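You operate a simulated robot arm through the tools that you are given. There is no shell and no other tool.

You run a simulated robot arm. Do the job below in one go: nothing can be reset, and whatever is moved stays where it is left.

Task
Heat-seal plate 92 with the green film, then turn the sealer knob to OFF.
Fine: film from the film tray; drawer shut, knob at SEAL, press at READY, lever up at DONE; the plate stays in the open drawer.

The check looks at the end state, three seconds after you hand in, the way a careful person would. Anything else that was tipped, shoved, dropped, spilled or broken makes it a failure. A push-on lid holds only when it is set on centred and level and pressed home; a screw cap is set on level and turned clockwise until tight.

Robot
A 6-joint arm with a two-finger gripper, fixed in place. Base frame: the origin is at the foot of the arm, x ahead of it, y to its left, z up. Readings come in mm, degrees, newtons and seconds.
Its first joint turns from -166.0 to 166.0 degrees. Payload 2.45 kg.
The TCP is the grasp point between the finger pads, 20 mm short of the fingertips. In the tool frame z runs along the fingers and y along their closing line. Largest opening 140 mm; the body of the gripper starts 168 mm behind the TCP.
Orientation is that of the tool frame in the base frame, as [roll, pitch, yaw] about the fixed x, y, z axes, in that order (R = Rz(yaw) Ry(pitch) Rx(roll)). With the fingers straight down and closing along the base's y, the tool's x points along the base's -x, its y along +y and its z along -z.

Tools
- The arm moves only by the tool arm_command. Its argument "series" is a list of rows, each an object of numbers (a shift or turn left out is 0, a gripper value left out holds the last): "tx", "ty", "tz": the shift along the tool's x, y, z in units of 150 mm (1.0 is 150 mm); "rx", "ry", "rz": the turn, a rotation vector about the tool's x, y, z in units of 60 degrees (1.0 is 60 degrees); "claw": the opening, from 0 (shut) to 1 (fully open). In form: [{"tx": .., "ty": .., "tz": .., "rx": .., "ry": .., "rz": .., "claw": ..}, ...]. A call has 1 to 20 rows; each row is the pose to reach, as a shift and turn from the pose commanded when the call began, along the tool's axes at that moment. A call with a number of a shift or a turn outside -1 to 1 is refused whole. A row lasts 0.2 s, in which the tool goes at most 50 mm and 8.6 degrees; a call with a longer step from one row to the next is refused whole, and so is a gripper value outside its range. A pose out of reach is approached as far as the arm can. The call stops where the force on the tool passes 90 N (or 10 N more than at its start, if that is more) or the arm is blocked; 0.2 s more then pass. The fingers move at their own pace (about 45 mm/s each) and stop on an object; they squeeze with about 33 N. The grip force told is the motor's: it shows also when the fingers shut on nothing. Time passes only in rows, and 0.2 s behind the last, so rows that repeat a pose let the fingers close. It gives the time, the measured TCP pose, the force on the tool (base axes), the opening and the grip force at its end, in the units of the frame above (readings bear some noise), with the torque about the TCP (base axes, N m) and any sound that the robot's microphone picked up, and new pictures: "views" is both (left out), scene, wrist or none.
- Cameras (640 x 400 px; columns grow to the right, rows downward): "scene" is fixed at [409.1, 667.4, 1444.4]; the picture's right is [-0.69, -0.72, 0.00], its down [-0.40, 0.39, -0.83] and it looks along [0.60, -0.58, -0.56] (base axes); focal length 289 px, centre (320, 200). "wrist" rides on the gripper at [78, 11, -209] in the tool frame; the picture's right is [-0.14, 0.99, 0.00], its down [-0.92, -0.13, -0.37] and it looks along [-0.36, -0.05, 0.93] (tool axes); focal length 280 px, centre (320, 200). There is no depth. A picture from a camera that has moved, and an enlarged one, comes with that camera's place and axes in the base frame and with its lens. The place of the scene camera against the robot may be out by one fixed shift of up to 25 mm in any direction.
- enlarge(camera, box): a new picture of the part [left, top, right, bottom] of that camera's present view, enlarged. No time passes.
- job_done(): hands the job in; it is judged then, once.

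Nothing tells you positions but the pictures and the camera data. Unless the task says otherwise, let go and move clear before handing in.

The tools are called after ">>>" as a command line: name --argument value ..., lists and objects as JSON in quotes. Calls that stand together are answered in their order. arm_command: Moves the arm, as the interface text tells. Its arguments: {"type":"object","properties":{"series":{"type":"array","items":{"type":"object","properties":{"tx":{"type":"number"},"ty":{"type":"number"},"tz":{"type":"number"},"rx":{"type":"number"},"ry":{"type":"number"},"rz":{"type":"number"},"claw":{"type":"number"}}}},"views":{"type":"string","enum":["both","scene","wrist","none"]}},"required":["series"]} The other tools are called the same way: enlarge (camera, box) takes an enlarged picture of a part of a camera's view; job_done () hands the job in.

At the start:

```text
clock: 0.0
position: [714.3, -172.1, 1186.1]
ee_rot: [179.9, 0.0, 180.0]
wrist_force: [-0.4, 0.5, 0.7]
ft_torque: [0.01, 0.01, -0.01]
width: 140.0
gripper_force: 0.1
```

scene: 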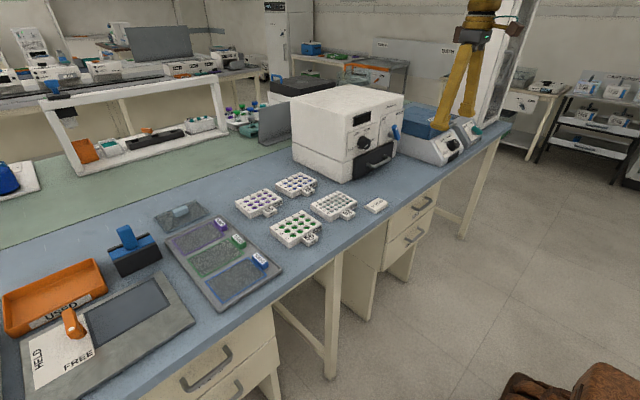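
wrist: 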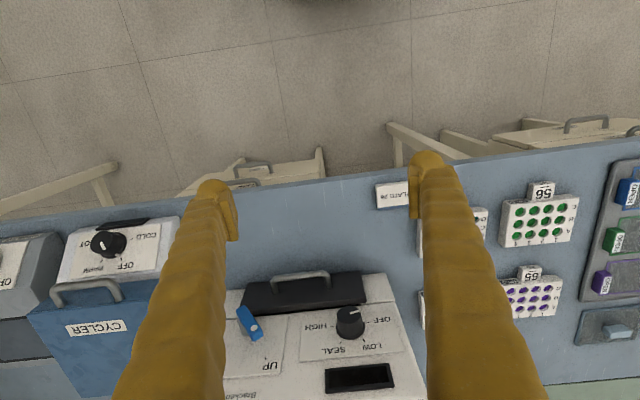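

I see a blue bench with a white sealer (knob, blue lever, drawer), four plates in front of it, a film tray with three films, and other items. I'll take enlarged looks before moving.

>>> enlarge --camera "scene" --box '[220, 160, 400, 260]'

>>> enlarge --camera "scene" --box '[280, 70, 480, 195]'

>>> enlarge --camera "scene" --box '[140, 190, 300, 315]'

>>> enlarge --camera "scene" --box '[0, 210, 210, 400]'

>>> enlarge --camera "wrist" --box '[220, 260, 440, 400]'

>>> enlarge --camera "wrist" --box '[360, 150, 640, 350]'

```text
3.56 times, centred on (310, 210) of scene
camera zoom: at [409.1, 667.4, 1444.4], right [-0.69, -0.72, 0.0], down [-0.4, 0.39, -0.83], along [0.6, -0.58, -0.56], focal length 1029 px, centre (356, 164)
```

zoom: 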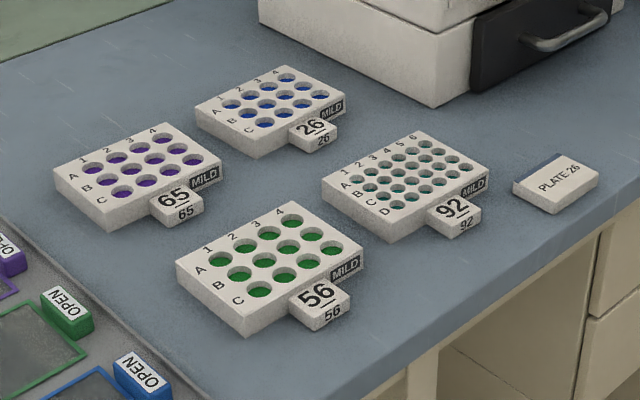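

```text
3.20 times, centred on (380, 132) of scene
camera zoom: at [409.1, 667.4, 1444.4], right [-0.69, -0.72, 0.0], down [-0.4, 0.39, -0.83], along [0.6, -0.58, -0.56], focal length 926 px, centre (128, 416)
```

zoom: 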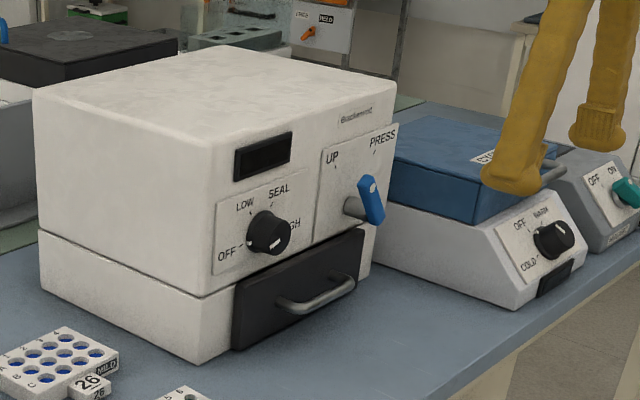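

```text
3.20 times, centred on (220, 252) of scene
camera zoom: at [409.1, 667.4, 1444.4], right [-0.69, -0.72, 0.0], down [-0.4, 0.39, -0.83], along [0.6, -0.58, -0.56], focal length 926 px, centre (640, 32)
```

zoom: 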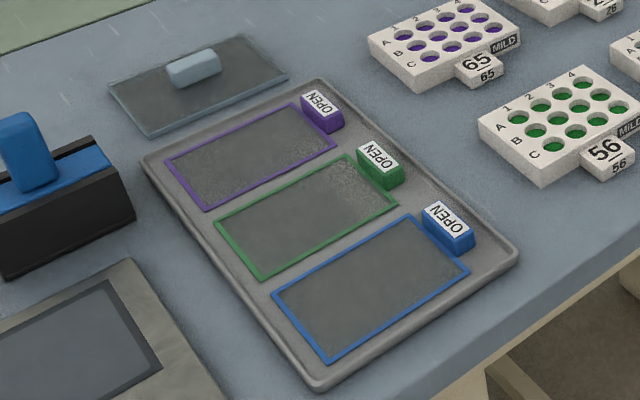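

```text
2.11 times, centred on (105, 305) of scene
camera zoom: at [409.1, 667.4, 1444.4], right [-0.69, -0.72, 0.0], down [-0.4, 0.39, -0.83], along [0.6, -0.58, -0.56], focal length 609 px, centre (773, -21)
```

zoom: 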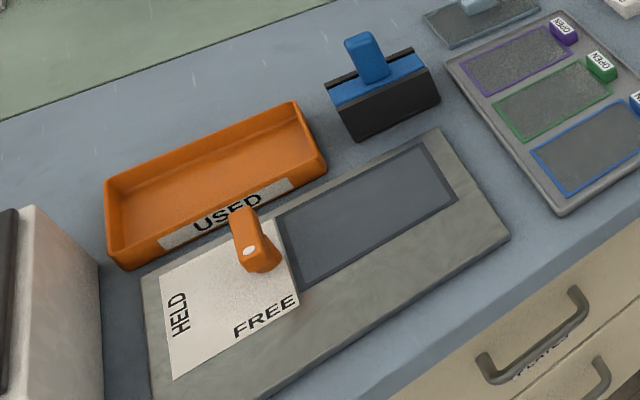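

```text
2.86 times, centred on (330, 330) of wrist
camera zoom: at [634.4, -161.2, 1395.0], right [0.14, 0.99, 0.0], down [0.92, -0.13, 0.37], along [0.36, -0.05, -0.93], focal length 801 px, centre (291, -171)
```

zoom: 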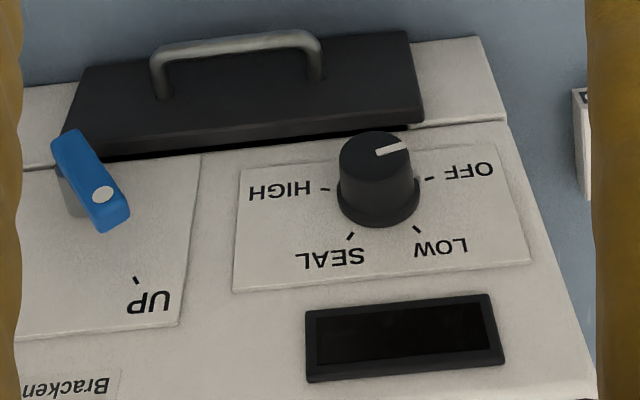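

```text
2.00 times, centred on (500, 250) of wrist
camera zoom: at [634.4, -161.2, 1395.0], right [0.14, 0.99, 0.0], down [0.92, -0.13, 0.37], along [0.36, -0.05, -0.93], focal length 561 px, centre (-40, 100)
```

zoom: 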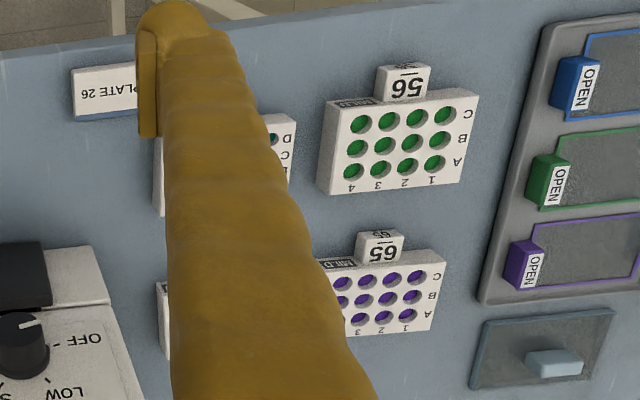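

The bench top is at roughly z≈880–900, with the sealer facing the robot, the plates to its left (+y) and the film tray further left. I'll move the wrist camera left to survey and triangulate.

>>> arm_command --series '[{"ty": 0.25}, {"ty": 0.5}, {"ty": 0.75}, {"ty": 1.0}, {"ty": 1.0}]' --views "wrist"

```text
clock: 1.2
position: [710.8, -22.2, 1183.9]
ee_rot: [-180.0, 0.0, 180.0]
wrist_force: [0.0, -0.4, -0.4]
ft_torque: [-0.02, 0.0, -0.01]
width: 140.0
gripper_force: 0.1
camera wrist: at [631.9, -10.3, 1394.5], right [0.14, 0.99, 0.0], down [0.92, -0.13, 0.37], along [0.36, -0.05, -0.93], focal length 280 px, centre (320, 200)
```

wrist: 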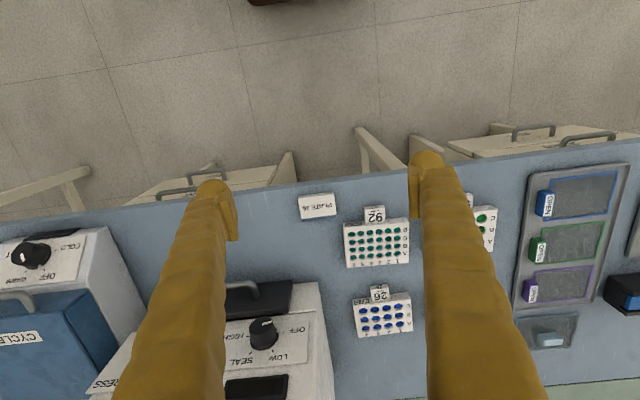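

Plates 92 and 26 are now visible between the fingers, with the PLATE 26 card in front and the tray to the right. I'll continue left.

>>> arm_command --series '[{"ty": 0.25}, {"ty": 0.5}, {"ty": 0.75}, {"ty": 1.0}, {"ty": 1.0}, {"ty": 1.0}]' --views "wrist"

>>> enlarge --camera "wrist" --box '[220, 120, 440, 260]'

>>> enlarge --camera "wrist" --box '[100, 120, 320, 260]'

>>> enlarge --camera "wrist" --box '[420, 120, 640, 260]'

```text
clock: 2.6
position: [713.6, 128.4, 1184.7]
ee_rot: [-179.9, -0.1, -179.8]
wrist_force: [0.6, 0.2, -0.1]
ft_torque: [-0.05, 0.01, 0.0]
width: 139.7
gripper_force: 0.1
camera wrist: at [634.4, 139.9, 1393.7], right [0.14, 0.99, 0.0], down [0.92, -0.13, 0.37], along [0.37, -0.05, -0.93], focal length 280 px, centre (320, 200)
```

wrist: 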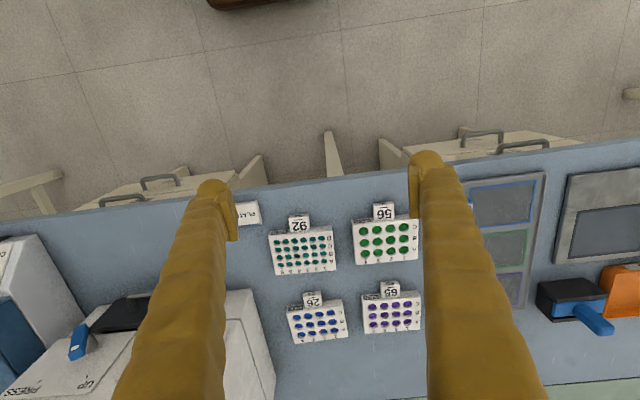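

```text
2.86 times, centred on (330, 190) of wrist
camera zoom: at [634.4, 139.9, 1393.7], right [0.14, 0.99, 0.0], down [0.92, -0.13, 0.37], along [0.37, -0.05, -0.93], focal length 801 px, centre (291, 229)
```

zoom: 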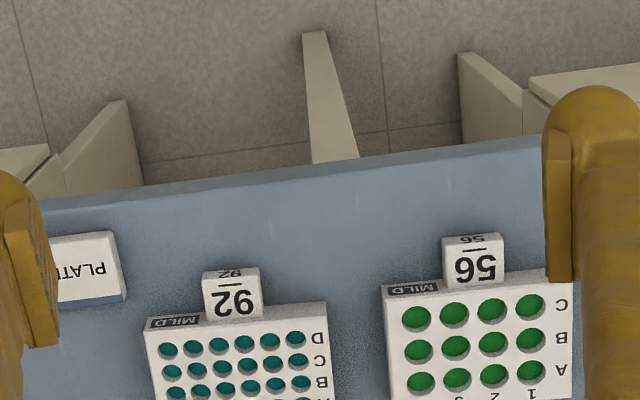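

```text
2.86 times, centred on (210, 190) of wrist
camera zoom: at [634.4, 139.9, 1393.7], right [0.14, 0.99, 0.0], down [0.92, -0.13, 0.37], along [0.37, -0.05, -0.93], focal length 801 px, centre (634, 229)
```

zoom: 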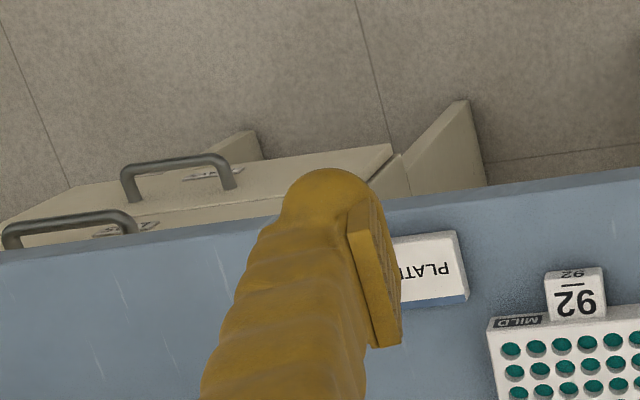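

```text
2.86 times, centred on (530, 190) of wrist
camera zoom: at [634.4, 139.9, 1393.7], right [0.14, 0.99, 0.0], down [0.92, -0.13, 0.37], along [0.37, -0.05, -0.93], focal length 801 px, centre (-280, 229)
```

zoom: 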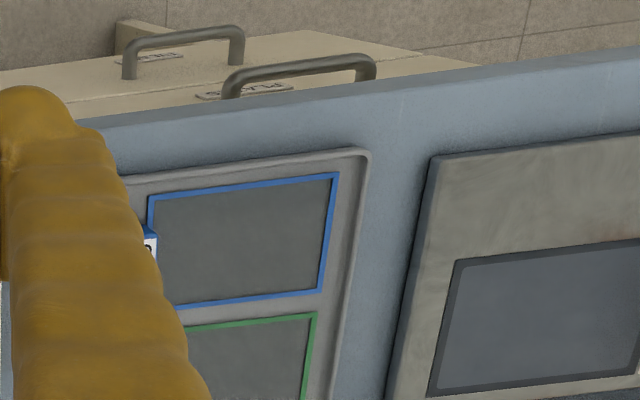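

Triangulating gives plate 92 at about x 888–973, y 1–130 and tag 92 at about (872, 66, 891). I'll continue left over the film tray.

>>> arm_command --series '[{"ty": 0.25}, {"ty": 0.5}, {"ty": 0.75}, {"ty": 1.0}, {"ty": 1.0}, {"ty": 1.0}]' --views "wrist"

>>> enlarge --camera "wrist" --box '[300, 150, 460, 250]'

>>> enlarge --camera "wrist" --box '[250, 150, 410, 250]'

>>> enlarge --camera "wrist" --box '[280, 230, 440, 330]'

```text
clock: 4.0
position: [713.4, 279.7, 1185.8]
ee_rot: [179.9, 0.1, -180.0]
wrist_force: [0.2, -1.0, 0.0]
ft_torque: [0.02, 0.01, 0.01]
width: 140.0
gripper_force: 0.1
camera wrist: at [633.8, 291.3, 1396.0], right [0.14, 0.99, 0.0], down [0.92, -0.13, 0.37], along [0.36, -0.05, -0.93], focal length 280 px, centre (320, 200)
```

wrist: 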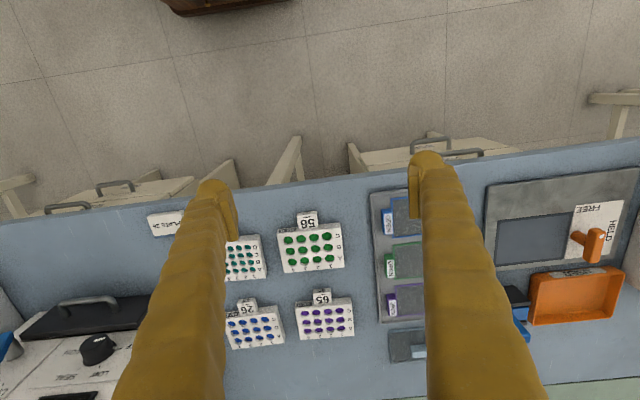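

```text
4.00 times, centred on (380, 200) of wrist
camera zoom: at [633.8, 291.3, 1396.0], right [0.14, 0.99, 0.0], down [0.92, -0.13, 0.37], along [0.36, -0.05, -0.93], focal length 1122 px, centre (80, 200)
```

zoom: 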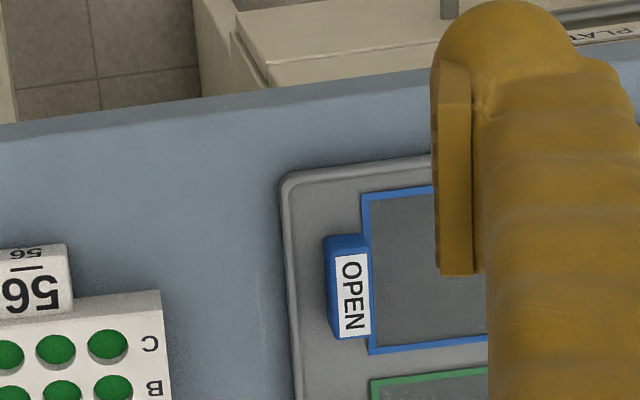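

```text
4.00 times, centred on (330, 200) of wrist
camera zoom: at [633.8, 291.3, 1396.0], right [0.14, 0.99, 0.0], down [0.92, -0.13, 0.37], along [0.36, -0.05, -0.93], focal length 1122 px, centre (280, 200)
```

zoom: 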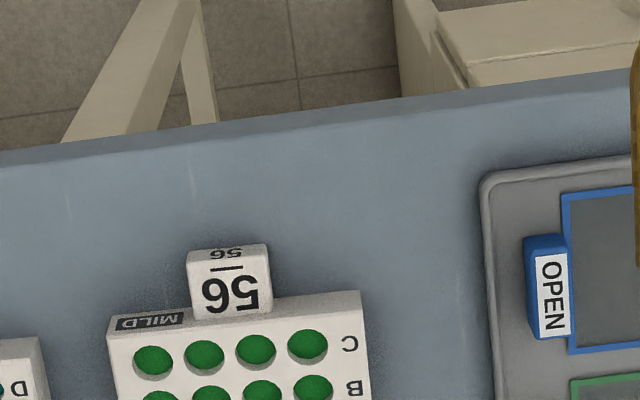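

```text
4.00 times, centred on (360, 280) of wrist
camera zoom: at [633.8, 291.3, 1396.0], right [0.14, 0.99, 0.0], down [0.92, -0.13, 0.37], along [0.36, -0.05, -0.93], focal length 1122 px, centre (160, -120)
```

zoom: 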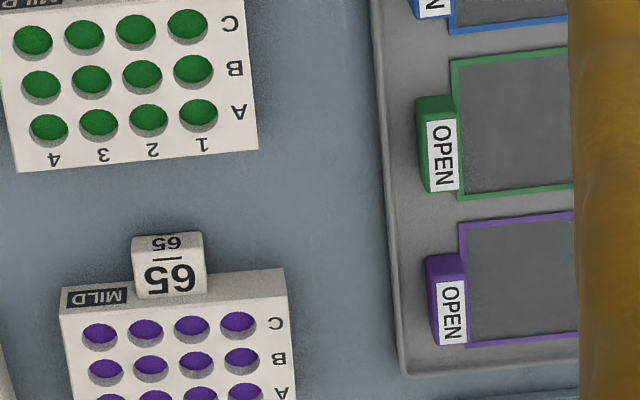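

The green tab sits near (1002, 391), beyond straight-down reach, so it will need a forward-tilted tool. Next I'll go back toward the sealer to measure its front.

>>> arm_command --series '[{"ty": -0.25}, {"ty": -0.5}, {"ty": -0.75}, {"ty": -1.0}, {"ty": -1.0}]' --views "none"

>>> arm_command --series '[{"ty": -0.25}, {"ty": -0.5}, {"ty": -0.75}, {"ty": -1.0}, {"ty": -1.0}, {"ty": -1.0}]' --views "wrist"

>>> enlarge --camera "wrist" --box '[200, 260, 360, 360]'

>>> enlarge --camera "wrist" --box '[280, 180, 440, 280]'

```text
clock: 5.2
position: [710.7, 128.0, 1186.2]
ee_rot: [-179.9, 0.0, -180.0]
wrist_force: [-0.9, 0.5, 0.0]
ft_torque: [0.01, 0.02, -0.01]
width: 140.3
gripper_force: 0.1
```

```text
clock: 6.6
position: [712.0, -24.2, 1183.5]
ee_rot: [-180.0, 0.2, 179.9]
wrist_force: [0.1, -0.3, 0.2]
ft_torque: [0.0, 0.0, 0.03]
width: 140.0
gripper_force: 0.0
camera wrist: at [632.3, -13.3, 1393.6], right [0.14, 0.99, 0.0], down [0.92, -0.13, 0.37], along [0.36, -0.05, -0.93], focal length 280 px, centre (320, 200)
```

wrist: 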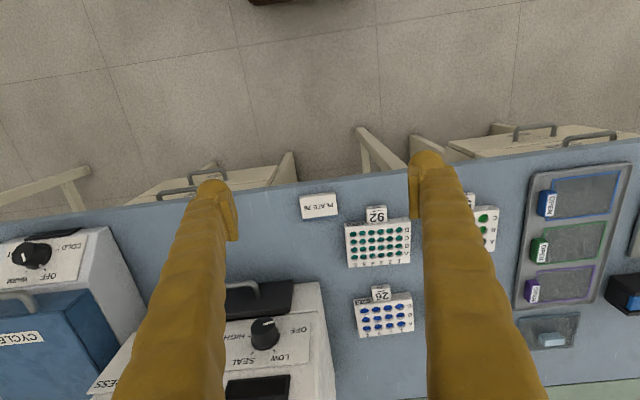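

```text
4.00 times, centred on (280, 310) of wrist
camera zoom: at [632.3, -13.3, 1393.6], right [0.14, 0.99, 0.0], down [0.92, -0.13, 0.37], along [0.36, -0.05, -0.93], focal length 1122 px, centre (480, -240)
```

zoom: 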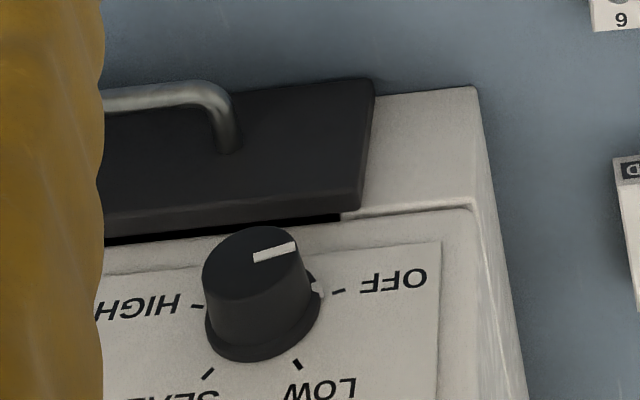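

```text
4.00 times, centred on (360, 230) of wrist
camera zoom: at [632.3, -13.3, 1393.6], right [0.14, 0.99, 0.0], down [0.92, -0.13, 0.37], along [0.36, -0.05, -0.93], focal length 1122 px, centre (160, 80)
```

zoom: 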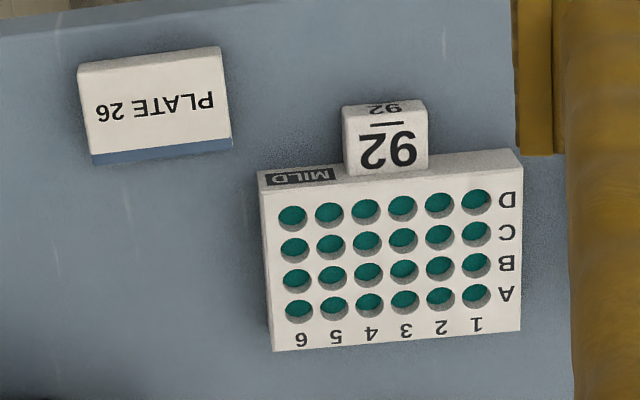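

The sealer front is at x≈1007–1030: drawer front y −376…−124, handle centre y≈−250, knob near (995, −162, 1025) at OFF, lever near (985, −322, 1038) at UP. I'll tilt the tool forward to look at the front face squarely.

>>> arm_command --series '[{"tx": 0.0, "ty": -0.125, "tz": 0.05, "ry": -0.125}, {"tx": 0.0, "ty": -0.25, "tz": 0.1, "ry": -0.25}, {"tx": 0.0, "ty": -0.375, "tz": 0.15, "ry": -0.375}, {"tx": 0.0, "ty": -0.5, "tz": 0.2, "ry": -0.5}, {"tx": 0.0, "ty": -0.625, "tz": 0.25, "ry": -0.625}, {"tx": 0.0, "ty": -0.75, "tz": 0.3, "ry": -0.75}, {"tx": 0.0, "ty": -0.875, "tz": 0.35, "ry": -0.875}, {"tx": 0.0, "ty": -1.0, "tz": 0.4, "ry": -1.0}, {"tx": 0.0, "ty": -1.0, "tz": 0.4, "ry": -1.0}]' --views "both"

```text
clock: 8.6
position: [710.0, -170.5, 1123.7]
ee_rot: [-177.5, 59.2, -176.3]
wrist_force: [0.7, -2.9, 1.6]
ft_torque: [0.26, 0.44, 0.23]
width: 139.8
gripper_force: 0.0
out of reach, approached as far as the arm can: row 7
camera wrist: at [489.4, -164.3, 1164.1], right [0.04, 0.99, 0.1], down [0.16, -0.1, 0.98], along [0.99, -0.03, -0.16], focal length 280 px, centre (320, 200)
```

scene: 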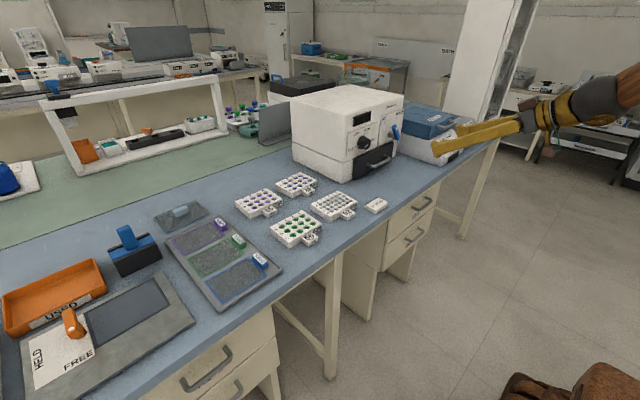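
wrist: 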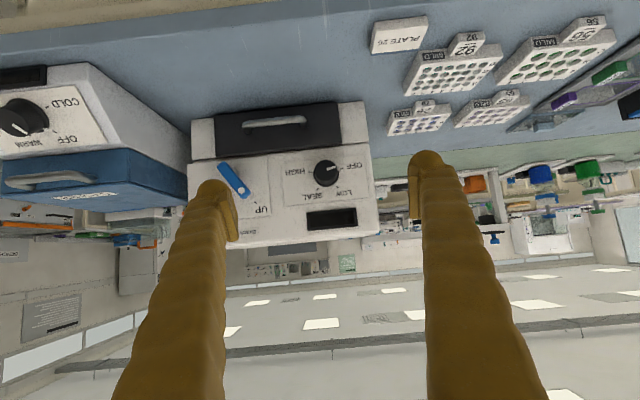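

I'm now viewing the sealer front, upside down in the wrist picture. The arm hit its inner reach limit, so horizontal poses need larger x. I'll zoom in before moving on.

>>> enlarge --camera "wrist" --box '[180, 90, 390, 250]'

>>> enlarge --camera "wrist" --box '[280, 140, 380, 240]'

>>> enlarge --camera "wrist" --box '[180, 90, 290, 220]'

```text
2.50 times, centred on (285, 170) of wrist
camera zoom: at [489.4, -164.3, 1164.1], right [0.04, 0.99, 0.1], down [0.16, -0.1, 0.98], along [0.99, -0.03, -0.16], focal length 701 px, centre (408, 275)
```

zoom: 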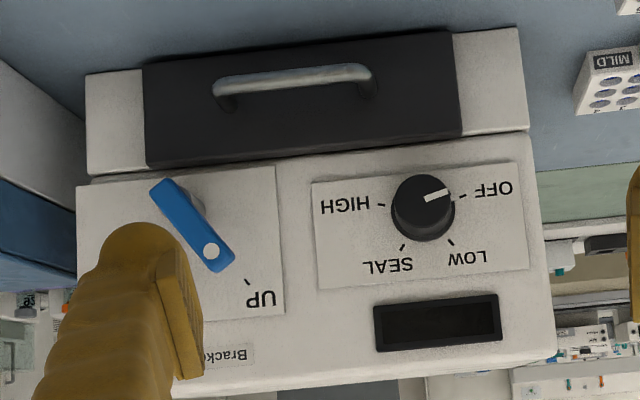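

```text
4.00 times, centred on (330, 190) of wrist
camera zoom: at [489.4, -164.3, 1164.1], right [0.04, 0.99, 0.1], down [0.16, -0.1, 0.98], along [0.99, -0.03, -0.16], focal length 1122 px, centre (280, 240)
```

zoom: 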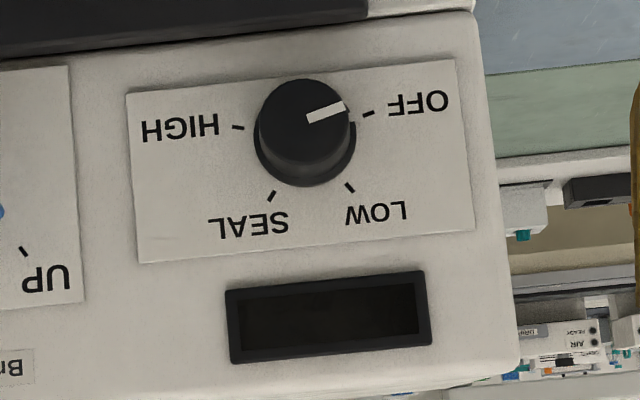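

```text
3.08 times, centred on (235, 155) of wrist
camera zoom: at [489.4, -164.3, 1164.1], right [0.04, 0.99, 0.1], down [0.16, -0.1, 0.98], along [0.99, -0.03, -0.16], focal length 863 px, centre (582, 338)
```

zoom: 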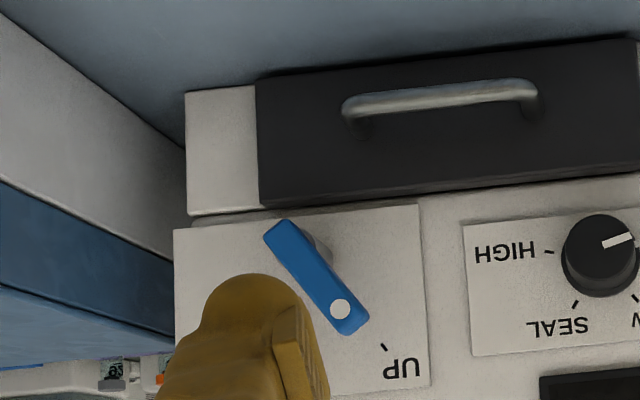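

The face is vertical at x≈1018, knob axis ≈(y −165, z 1027) with marks at −105/−35/+35/+105°, and the handle bar ≈(965, −248, 934). I'll move closer for a detailed look at the lever and handle.

>>> arm_command --series '[{"tz": 0.16, "ty": -0.1}, {"tz": 0.31, "ty": -0.2}, {"tz": 0.47, "ty": -0.3}, {"tz": 0.62, "ty": -0.4}, {"tz": 0.777, "ty": -0.507}, {"tz": 0.777, "ty": -0.507}]' --views "wrist"

>>> enlarge --camera "wrist" --box '[200, 80, 440, 230]'

>>> enlarge --camera "wrist" --box '[230, 120, 330, 220]'

```text
clock: 10.0
position: [813.3, -250.5, 1066.1]
ee_rot: [180.0, 60.0, 179.9]
wrist_force: [-0.3, -0.7, 0.1]
ft_torque: [0.02, 0.01, -0.01]
width: 139.9
gripper_force: 0.0
camera wrist: at [592.7, -238.3, 1104.1], right [0.07, 0.99, 0.12], down [0.14, -0.13, 0.98], along [0.99, -0.05, -0.15], focal length 280 px, centre (320, 200)
```

wrist: 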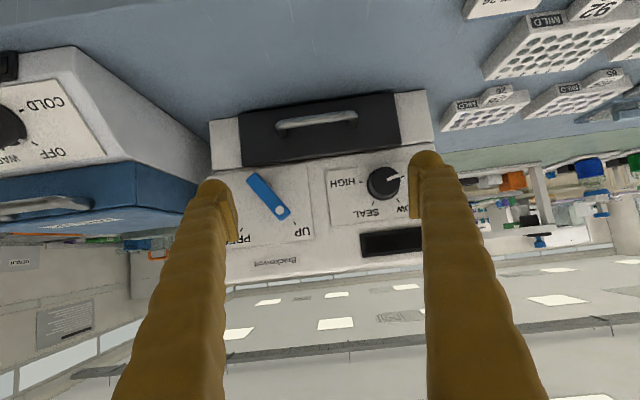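

```text
2.67 times, centred on (320, 155) of wrist
camera zoom: at [592.7, -238.3, 1104.1], right [0.07, 0.99, 0.12], down [0.14, -0.13, 0.98], along [0.99, -0.05, -0.15], focal length 748 px, centre (320, 320)
```

zoom: 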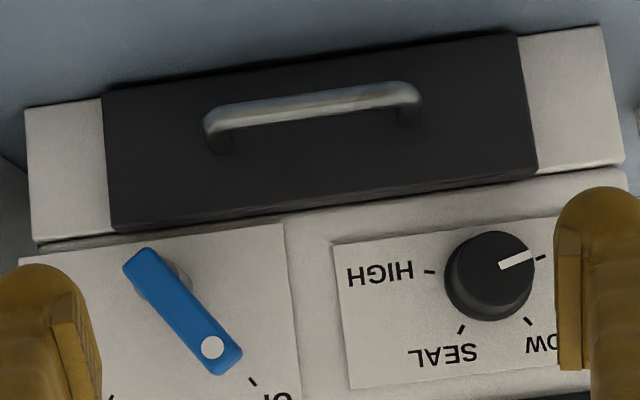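

```text
4.00 times, centred on (280, 170) of wrist
camera zoom: at [592.7, -238.3, 1104.1], right [0.07, 0.99, 0.12], down [0.14, -0.13, 0.98], along [0.99, -0.05, -0.15], focal length 1122 px, centre (480, 320)
```

zoom: 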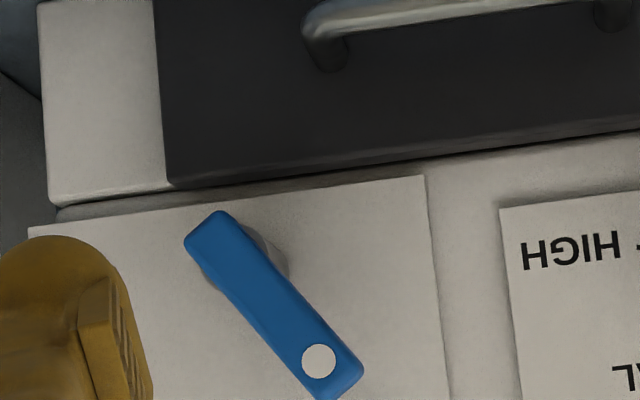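

The lever pivots near its lower end at about (y −346, z 1005) and points to UP at 35° left. For the drawer I'll roll the gripper 90° so it closes vertically on the handle bar, with a narrower opening.

>>> arm_command --series '[{"rz": 0.125, "claw": 0.3}, {"rz": 0.25, "claw": 0.3}, {"rz": 0.375, "claw": 0.3}, {"rz": 0.5, "claw": 0.3}, {"rz": 0.625, "claw": 0.3}, {"rz": 0.75, "claw": 0.3}, {"rz": 0.875, "claw": 0.3}, {"rz": 1.0, "claw": 0.3}, {"rz": 1.0, "claw": 0.3}]' --views "none"

>>> arm_command --series '[{"rz": 0.125, "claw": 0.3}, {"rz": 0.25, "claw": 0.3}, {"rz": 0.375, "claw": 0.3}, {"rz": 0.5, "claw": 0.3}, {"rz": 0.5, "claw": 0.3}]' --views "both"

```text
clock: 12.0
position: [812.7, -248.9, 1066.1]
ee_rot: [123.7, 25.5, 106.1]
wrist_force: [-0.3, -0.4, -0.2]
ft_torque: [0.02, -0.03, -0.03]
width: 42.2
gripper_force: 0.1
```

```text
clock: 13.2
position: [813.7, -248.6, 1066.4]
ee_rot: [120.0, -0.1, 90.0]
wrist_force: [0.6, -0.3, -0.8]
ft_torque: [-0.03, -0.02, -0.01]
width: 41.8
gripper_force: 0.1
camera wrist: at [637.9, -169.8, 1181.0], right [0.5, -0.14, 0.86], down [-0.38, -0.92, 0.07], along [0.78, -0.36, -0.51], focal length 280 px, centre (320, 200)
```

scene: 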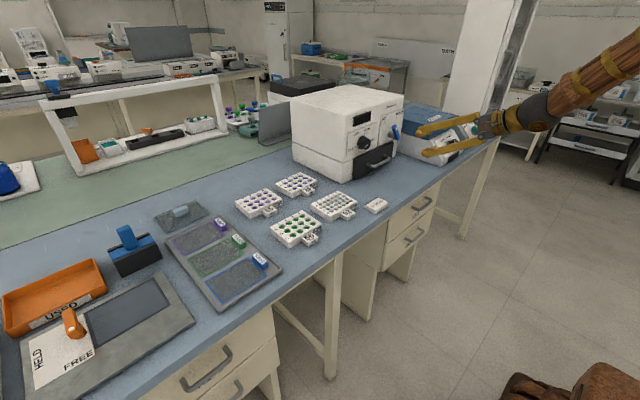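
wrist: 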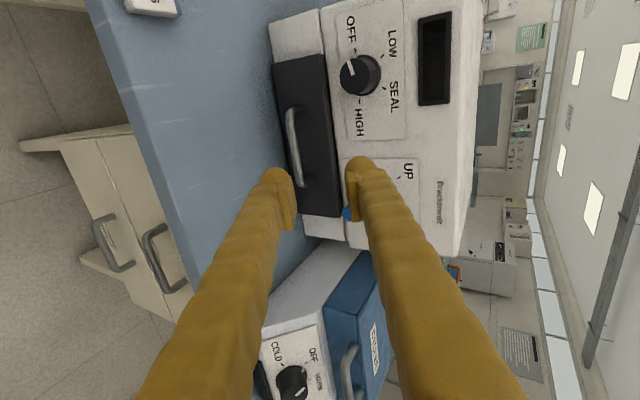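

The gripper is now rolled so it closes vertically. I'll zoom to refine the handle bar position before approaching.

>>> enlarge --camera "wrist" --box '[240, 60, 400, 220]'

```text
2.50 times, centred on (320, 140) of wrist
camera zoom: at [637.9, -169.8, 1181.0], right [0.5, -0.14, 0.86], down [-0.38, -0.92, 0.07], along [0.78, -0.36, -0.51], focal length 701 px, centre (320, 350)
```

zoom: 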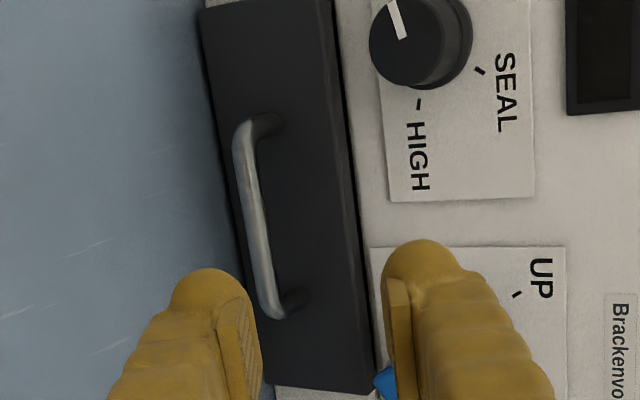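

Handle bar refined to about (965, −246, 935). I'll move to a pre-grasp point about 90 mm back along the tool axis.

>>> arm_command --series '[{"tz": 0.17, "ty": -0.06, "tx": 0.02}, {"tz": 0.34, "ty": -0.12, "tx": 0.02}, {"tz": 0.5, "ty": -0.18, "tx": 0.02}, {"tz": 0.667, "ty": -0.251, "tx": 0.02}, {"tz": 0.667, "ty": -0.251, "tx": 0.02}]' --views "wrist"

>>> enlarge --camera "wrist" --box '[240, 80, 400, 240]'

```text
clock: 14.4
position: [880.2, -246.2, 986.1]
ee_rot: [120.0, 0.1, 90.0]
wrist_force: [0.9, 0.1, -1.1]
ft_torque: [-0.03, -0.01, -0.01]
width: 42.2
gripper_force: 0.0
camera wrist: at [704.1, -166.7, 1099.9], right [0.5, -0.14, 0.86], down [-0.38, -0.92, 0.07], along [0.78, -0.36, -0.51], focal length 280 px, centre (320, 200)
```

wrist: 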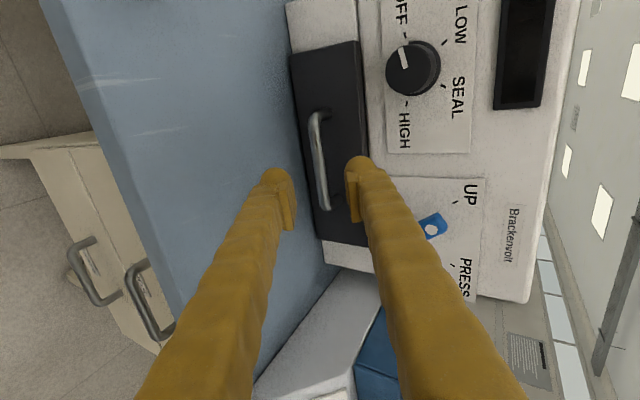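

```text
2.50 times, centred on (320, 160) of wrist
camera zoom: at [704.1, -166.7, 1099.9], right [0.5, -0.14, 0.86], down [-0.38, -0.92, 0.07], along [0.78, -0.36, -0.51], focal length 701 px, centre (320, 300)
```

zoom: 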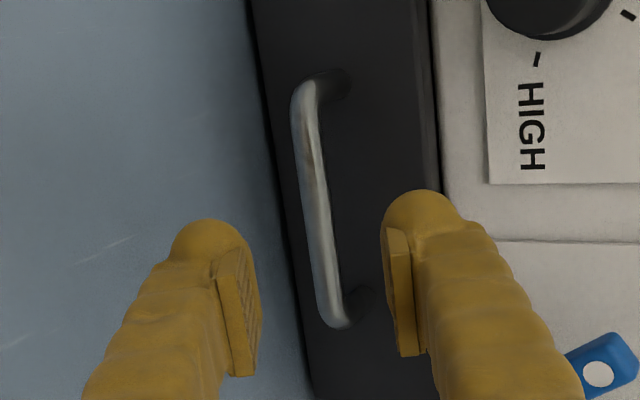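

The tool axis passes within ~2 mm of the bar. Advancing ~88 mm along the axis to straddle it.

>>> arm_command --series '[{"tz": 0.15, "ty": -0.01}, {"tz": 0.3, "ty": -0.01}, {"tz": 0.4, "ty": -0.01}, {"tz": 0.5, "ty": -0.01}, {"tz": 0.587, "ty": -0.01}, {"tz": 0.587, "ty": -0.01}]' --views "both"

>>> enlarge --camera "wrist" --box '[240, 80, 400, 240]'

>>> enlarge --camera "scene" --box '[300, 90, 460, 190]'

```text
clock: 15.8
position: [959.1, -245.9, 939.2]
ee_rot: [119.9, -0.1, 90.0]
wrist_force: [0.2, 0.8, 1.5]
ft_torque: [-0.03, 0.01, 0.01]
width: 42.1
gripper_force: 0.1
camera wrist: at [782.3, -167.1, 1053.2], right [0.5, -0.14, 0.86], down [-0.38, -0.92, 0.07], along [0.78, -0.37, -0.51], focal length 280 px, centre (320, 200)
```

scene: 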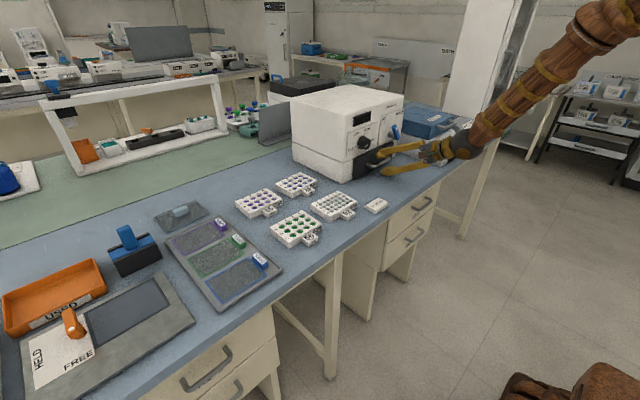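
wrist: 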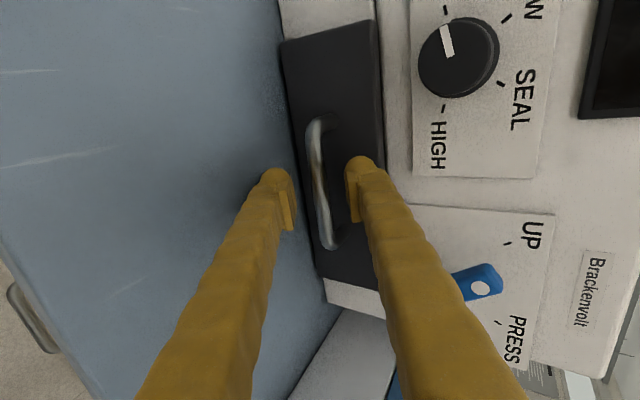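

```text
2.50 times, centred on (320, 160) of wrist
camera zoom: at [782.3, -167.1, 1053.2], right [0.5, -0.14, 0.86], down [-0.38, -0.92, 0.07], along [0.78, -0.37, -0.51], focal length 701 px, centre (320, 300)
```

zoom: 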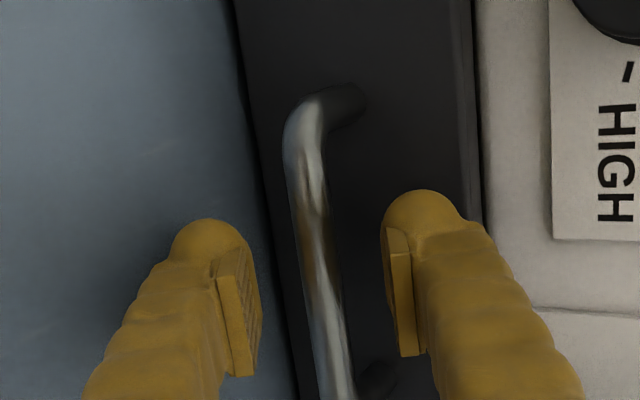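

```text
4.00 times, centred on (380, 140) of scene
camera zoom: at [409.1, 667.4, 1444.4], right [-0.69, -0.72, 0.0], down [-0.4, 0.39, -0.83], along [0.6, -0.58, -0.56], focal length 1158 px, centre (80, 440)
```

zoom: 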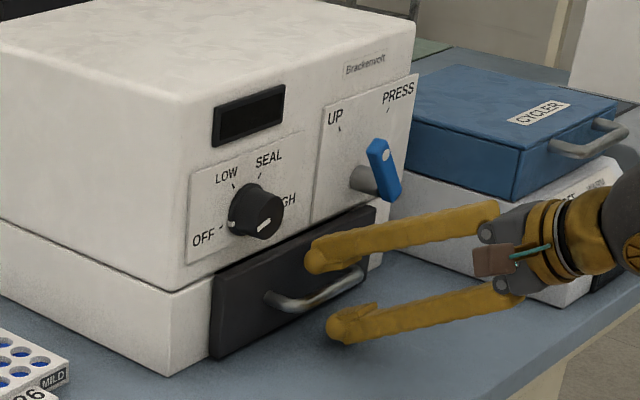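

From the scene view the bar appears nearer the fingertips than planned. I'll narrow the opening slightly and advance 12 mm more.

>>> arm_command --series '[{"claw": 0.22}, {"claw": 0.22}, {"tz": 0.04, "claw": 0.22}, {"tz": 0.08, "claw": 0.22}, {"tz": 0.08, "claw": 0.22}]' --views "both"

>>> enlarge --camera "wrist" --box '[240, 80, 400, 240]'

>>> enlarge --camera "scene" --box '[340, 120, 436, 180]'

```text
clock: 17.0
position: [969.3, -245.0, 930.9]
ee_rot: [120.0, 0.0, 90.0]
wrist_force: [0.5, 0.4, -0.5]
ft_torque: [-0.02, -0.02, 0.04]
width: 30.7
gripper_force: 0.1
camera wrist: at [792.1, -166.4, 1046.3], right [0.5, -0.14, 0.86], down [-0.38, -0.92, 0.07], along [0.78, -0.37, -0.51], focal length 280 px, centre (320, 200)
```

scene: 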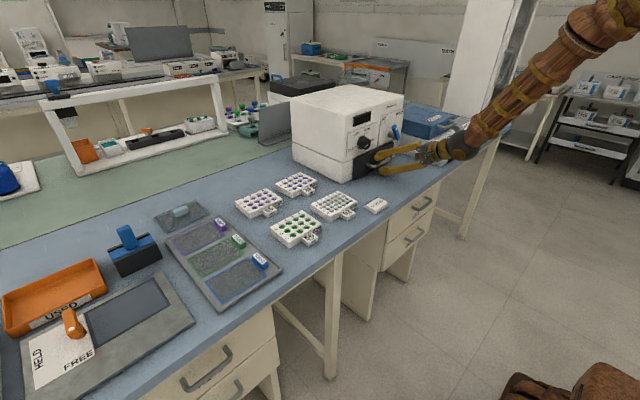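
wrist: 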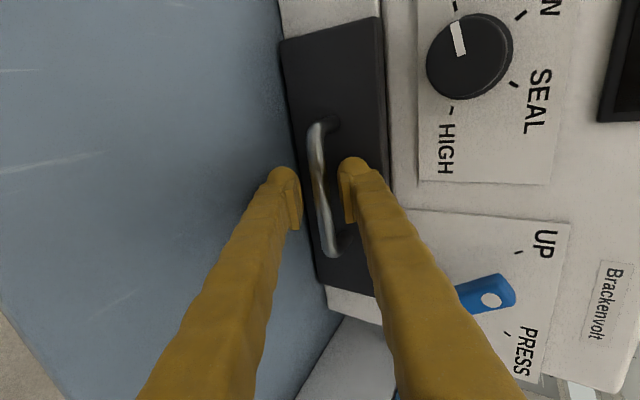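

```text
2.50 times, centred on (320, 160) of wrist
camera zoom: at [792.1, -166.4, 1046.3], right [0.5, -0.14, 0.86], down [-0.38, -0.92, 0.07], along [0.78, -0.37, -0.51], focal length 701 px, centre (320, 300)
```

zoom: 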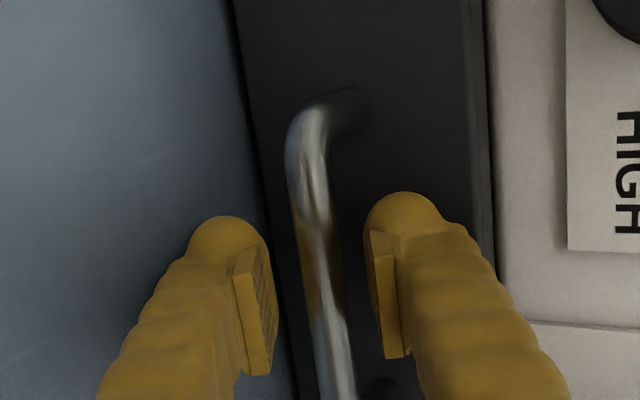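

```text
6.67 times, centred on (388, 150) of scene
camera zoom: at [409.1, 667.4, 1444.4], right [-0.69, -0.72, 0.0], down [-0.4, 0.39, -0.83], along [0.6, -0.58, -0.56], focal length 1930 px, centre (-133, 533)
```

zoom: 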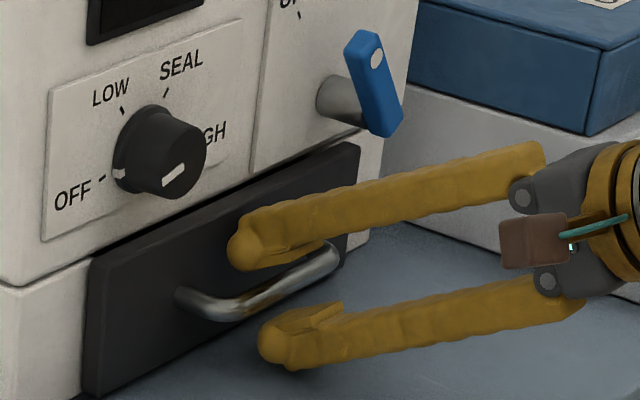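

The bar now lies between the pads. Closing the gripper on it.

>>> arm_command --series '[{"claw": 0.1}, {"claw": 0.05}, {"claw": 0.0}, {"claw": 0.0}, {"claw": 0.0}]' --views "both"

>>> enlarge --camera "wrist" --box '[240, 80, 400, 240]'

```text
clock: 18.2
position: [969.4, -245.7, 932.6]
ee_rot: [119.9, 0.0, 90.0]
wrist_force: [3.8, -1.1, 18.9]
ft_torque: [-0.77, -0.15, 0.46]
width: 11.9
gripper_force: 39.3
camera wrist: at [792.1, -166.4, 1047.2], right [0.49, -0.14, 0.86], down [-0.38, -0.92, 0.07], along [0.78, -0.37, -0.51], focal length 280 px, centre (320, 200)
```

scene: 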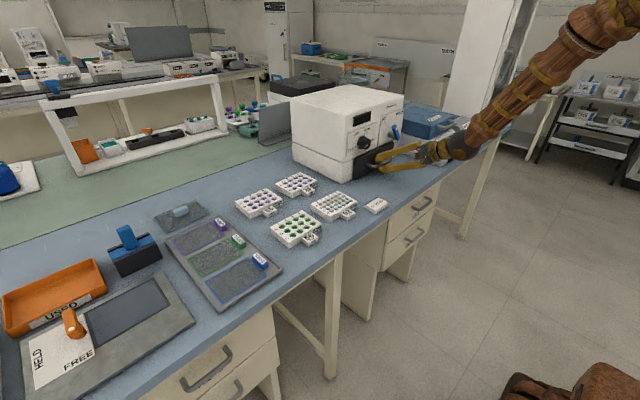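
wrist: 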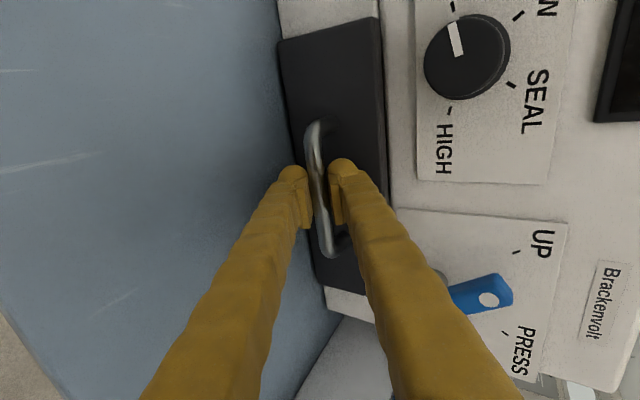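

```text
2.50 times, centred on (320, 160) of wrist
camera zoom: at [792.1, -166.4, 1047.2], right [0.49, -0.14, 0.86], down [-0.38, -0.92, 0.07], along [0.78, -0.37, -0.51], focal length 701 px, centre (320, 300)
```

zoom: 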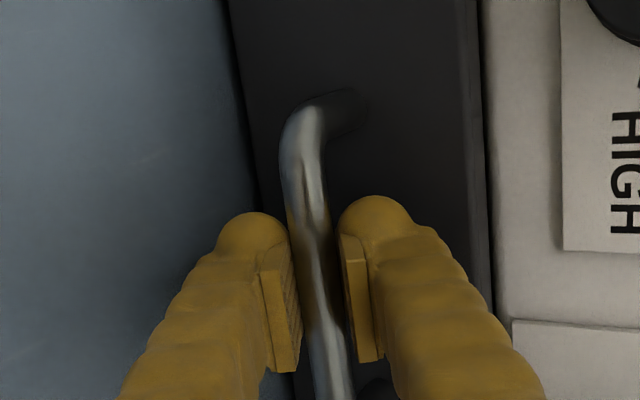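

Bar gripped (12 mm). I'll pull the drawer straight out along −x in steps and watch the force.

>>> arm_command --series '[{"tz": -0.058, "ty": -0.02, "claw": 0.0}, {"tz": -0.115, "ty": -0.054, "claw": 0.0}, {"tz": -0.173, "ty": -0.087, "claw": 0.0}, {"tz": -0.231, "ty": -0.12, "claw": 0.0}, {"tz": -0.289, "ty": -0.154, "claw": 0.0}, {"tz": -0.346, "ty": -0.187, "claw": 0.0}, {"tz": -0.346, "ty": -0.187, "claw": 0.0}]' --views "both"

```text
clock: 19.8
position: [909.2, -242.6, 930.7]
ee_rot: [120.4, 0.0, 90.1]
wrist_force: [-0.8, 18.1, -59.4]
ft_torque: [-0.42, 0.03, 0.47]
width: 9.8
gripper_force: 36.7
camera wrist: at [732.9, -164.9, 1047.1], right [0.5, -0.14, 0.85], down [-0.38, -0.92, 0.08], along [0.78, -0.36, -0.51], focal length 280 px, centre (320, 200)
```

scene: 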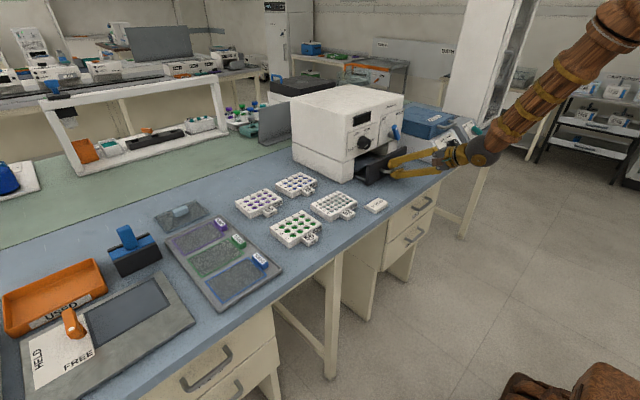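
wrist: 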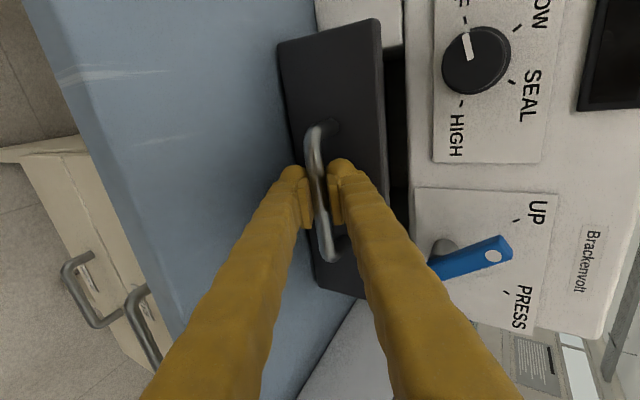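

The drawer has slid out 60 mm, with some vertical strain that I'll relieve by ~1.3 mm. Continuing the pull.

>>> arm_command --series '[{"tz": 0.004, "ty": -0.0075, "tx": 0.013, "claw": 0.0}, {"tz": -0.05, "ty": -0.04, "tx": 0.013, "claw": 0.0}, {"tz": -0.11, "ty": -0.074, "tx": 0.013, "claw": 0.0}, {"tz": -0.168, "ty": -0.107, "tx": 0.013, "claw": 0.0}, {"tz": -0.226, "ty": -0.14, "tx": 0.013, "claw": 0.0}, {"tz": -0.284, "ty": -0.174, "tx": 0.013, "claw": 0.0}, {"tz": -0.342, "ty": -0.2075, "tx": 0.013, "claw": 0.0}, {"tz": -0.342, "ty": -0.2075, "tx": 0.013, "claw": 0.0}]' --views "both"

```text
clock: 21.6
position: [848.3, -243.7, 932.3]
ee_rot: [120.3, -0.1, 90.0]
wrist_force: [-0.5, -9.4, -81.3]
ft_torque: [-0.75, 0.0, 0.19]
width: 10.1
gripper_force: 37.8
camera wrist: at [672.4, -164.6, 1047.1], right [0.5, -0.14, 0.86], down [-0.38, -0.92, 0.08], along [0.78, -0.37, -0.51], focal length 280 px, centre (320, 200)
```

scene: 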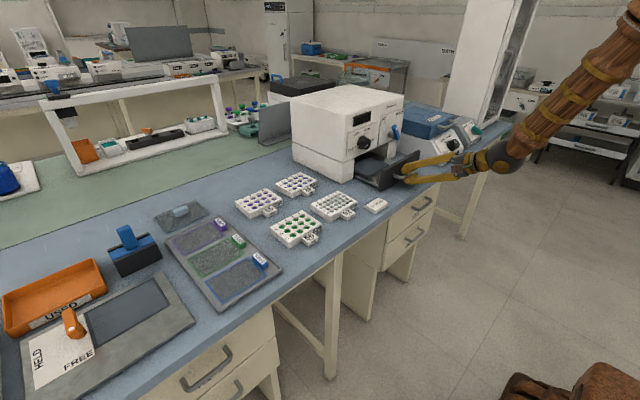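
wrist: 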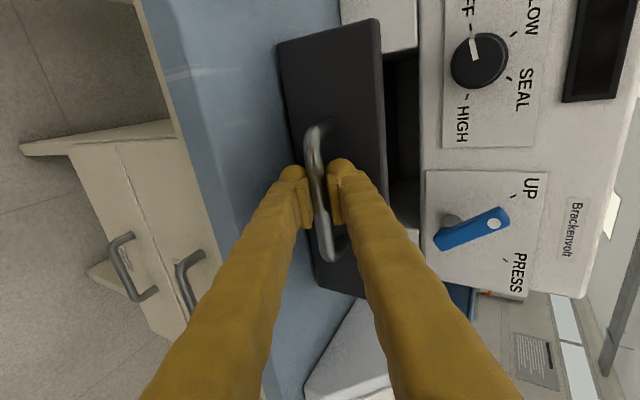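

The drawer is out 120 mm but vertical strain is −81 N. I'll relieve it by lowering ~1.5 mm before continuing.

>>> arm_command --series '[{"tz": 0.0025, "ty": -0.0043, "claw": 0.0}, {"tz": 0.005, "ty": -0.0087, "claw": 0.0}, {"tz": 0.005, "ty": -0.0087, "claw": 0.0}]' --views "wrist"

>>> enlarge --camera "scene" --box '[320, 110, 480, 210]'

>>> enlarge --camera "wrist" --box '[260, 0, 460, 180]'

```text
clock: 22.4
position: [848.6, -242.8, 932.0]
ee_rot: [120.1, 0.0, 90.0]
wrist_force: [-0.5, -10.6, -63.3]
ft_torque: [-0.79, 0.03, -0.01]
width: 10.1
gripper_force: 37.1
camera wrist: at [672.6, -164.6, 1046.4], right [0.5, -0.14, 0.86], down [-0.38, -0.92, 0.07], along [0.78, -0.37, -0.51], focal length 280 px, centre (320, 200)
```

wrist: 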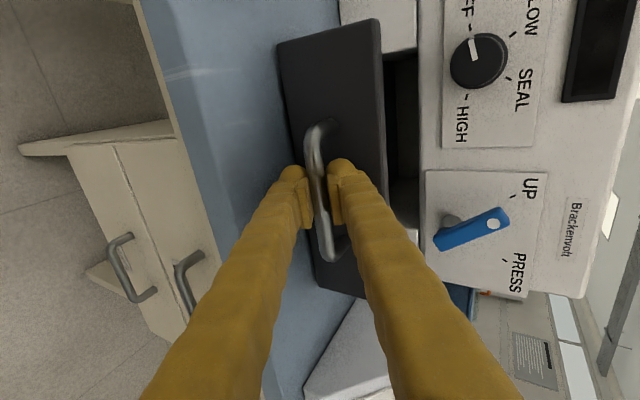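

```text
4.00 times, centred on (400, 160) of scene
camera zoom: at [409.1, 667.4, 1444.4], right [-0.69, -0.72, 0.0], down [-0.4, 0.39, -0.83], along [0.6, -0.58, -0.56], focal length 1158 px, centre (0, 360)
```

zoom: 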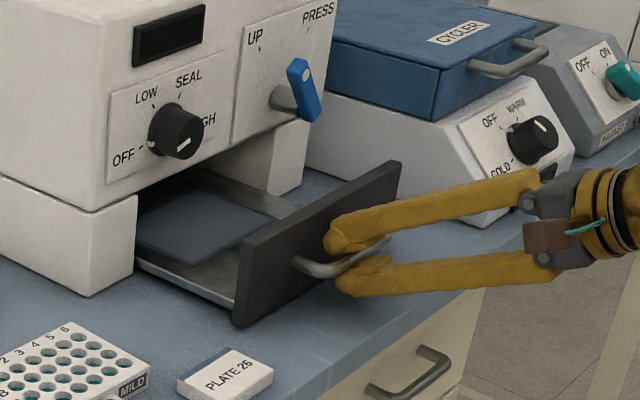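

```text
2.22 times, centred on (360, 90) of wrist
camera zoom: at [672.6, -164.6, 1046.4], right [0.5, -0.14, 0.86], down [-0.38, -0.92, 0.07], along [0.78, -0.37, -0.51], focal length 623 px, centre (231, 444)
```

zoom: 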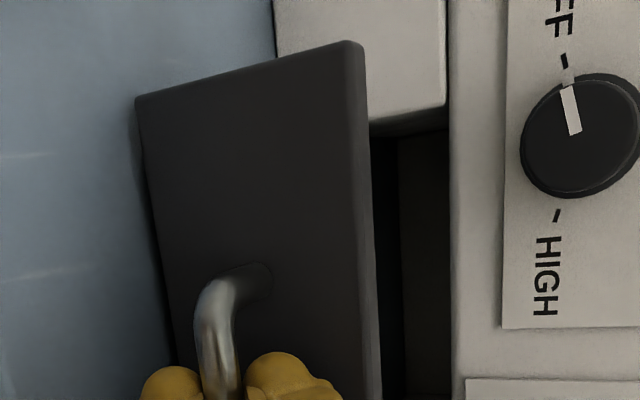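

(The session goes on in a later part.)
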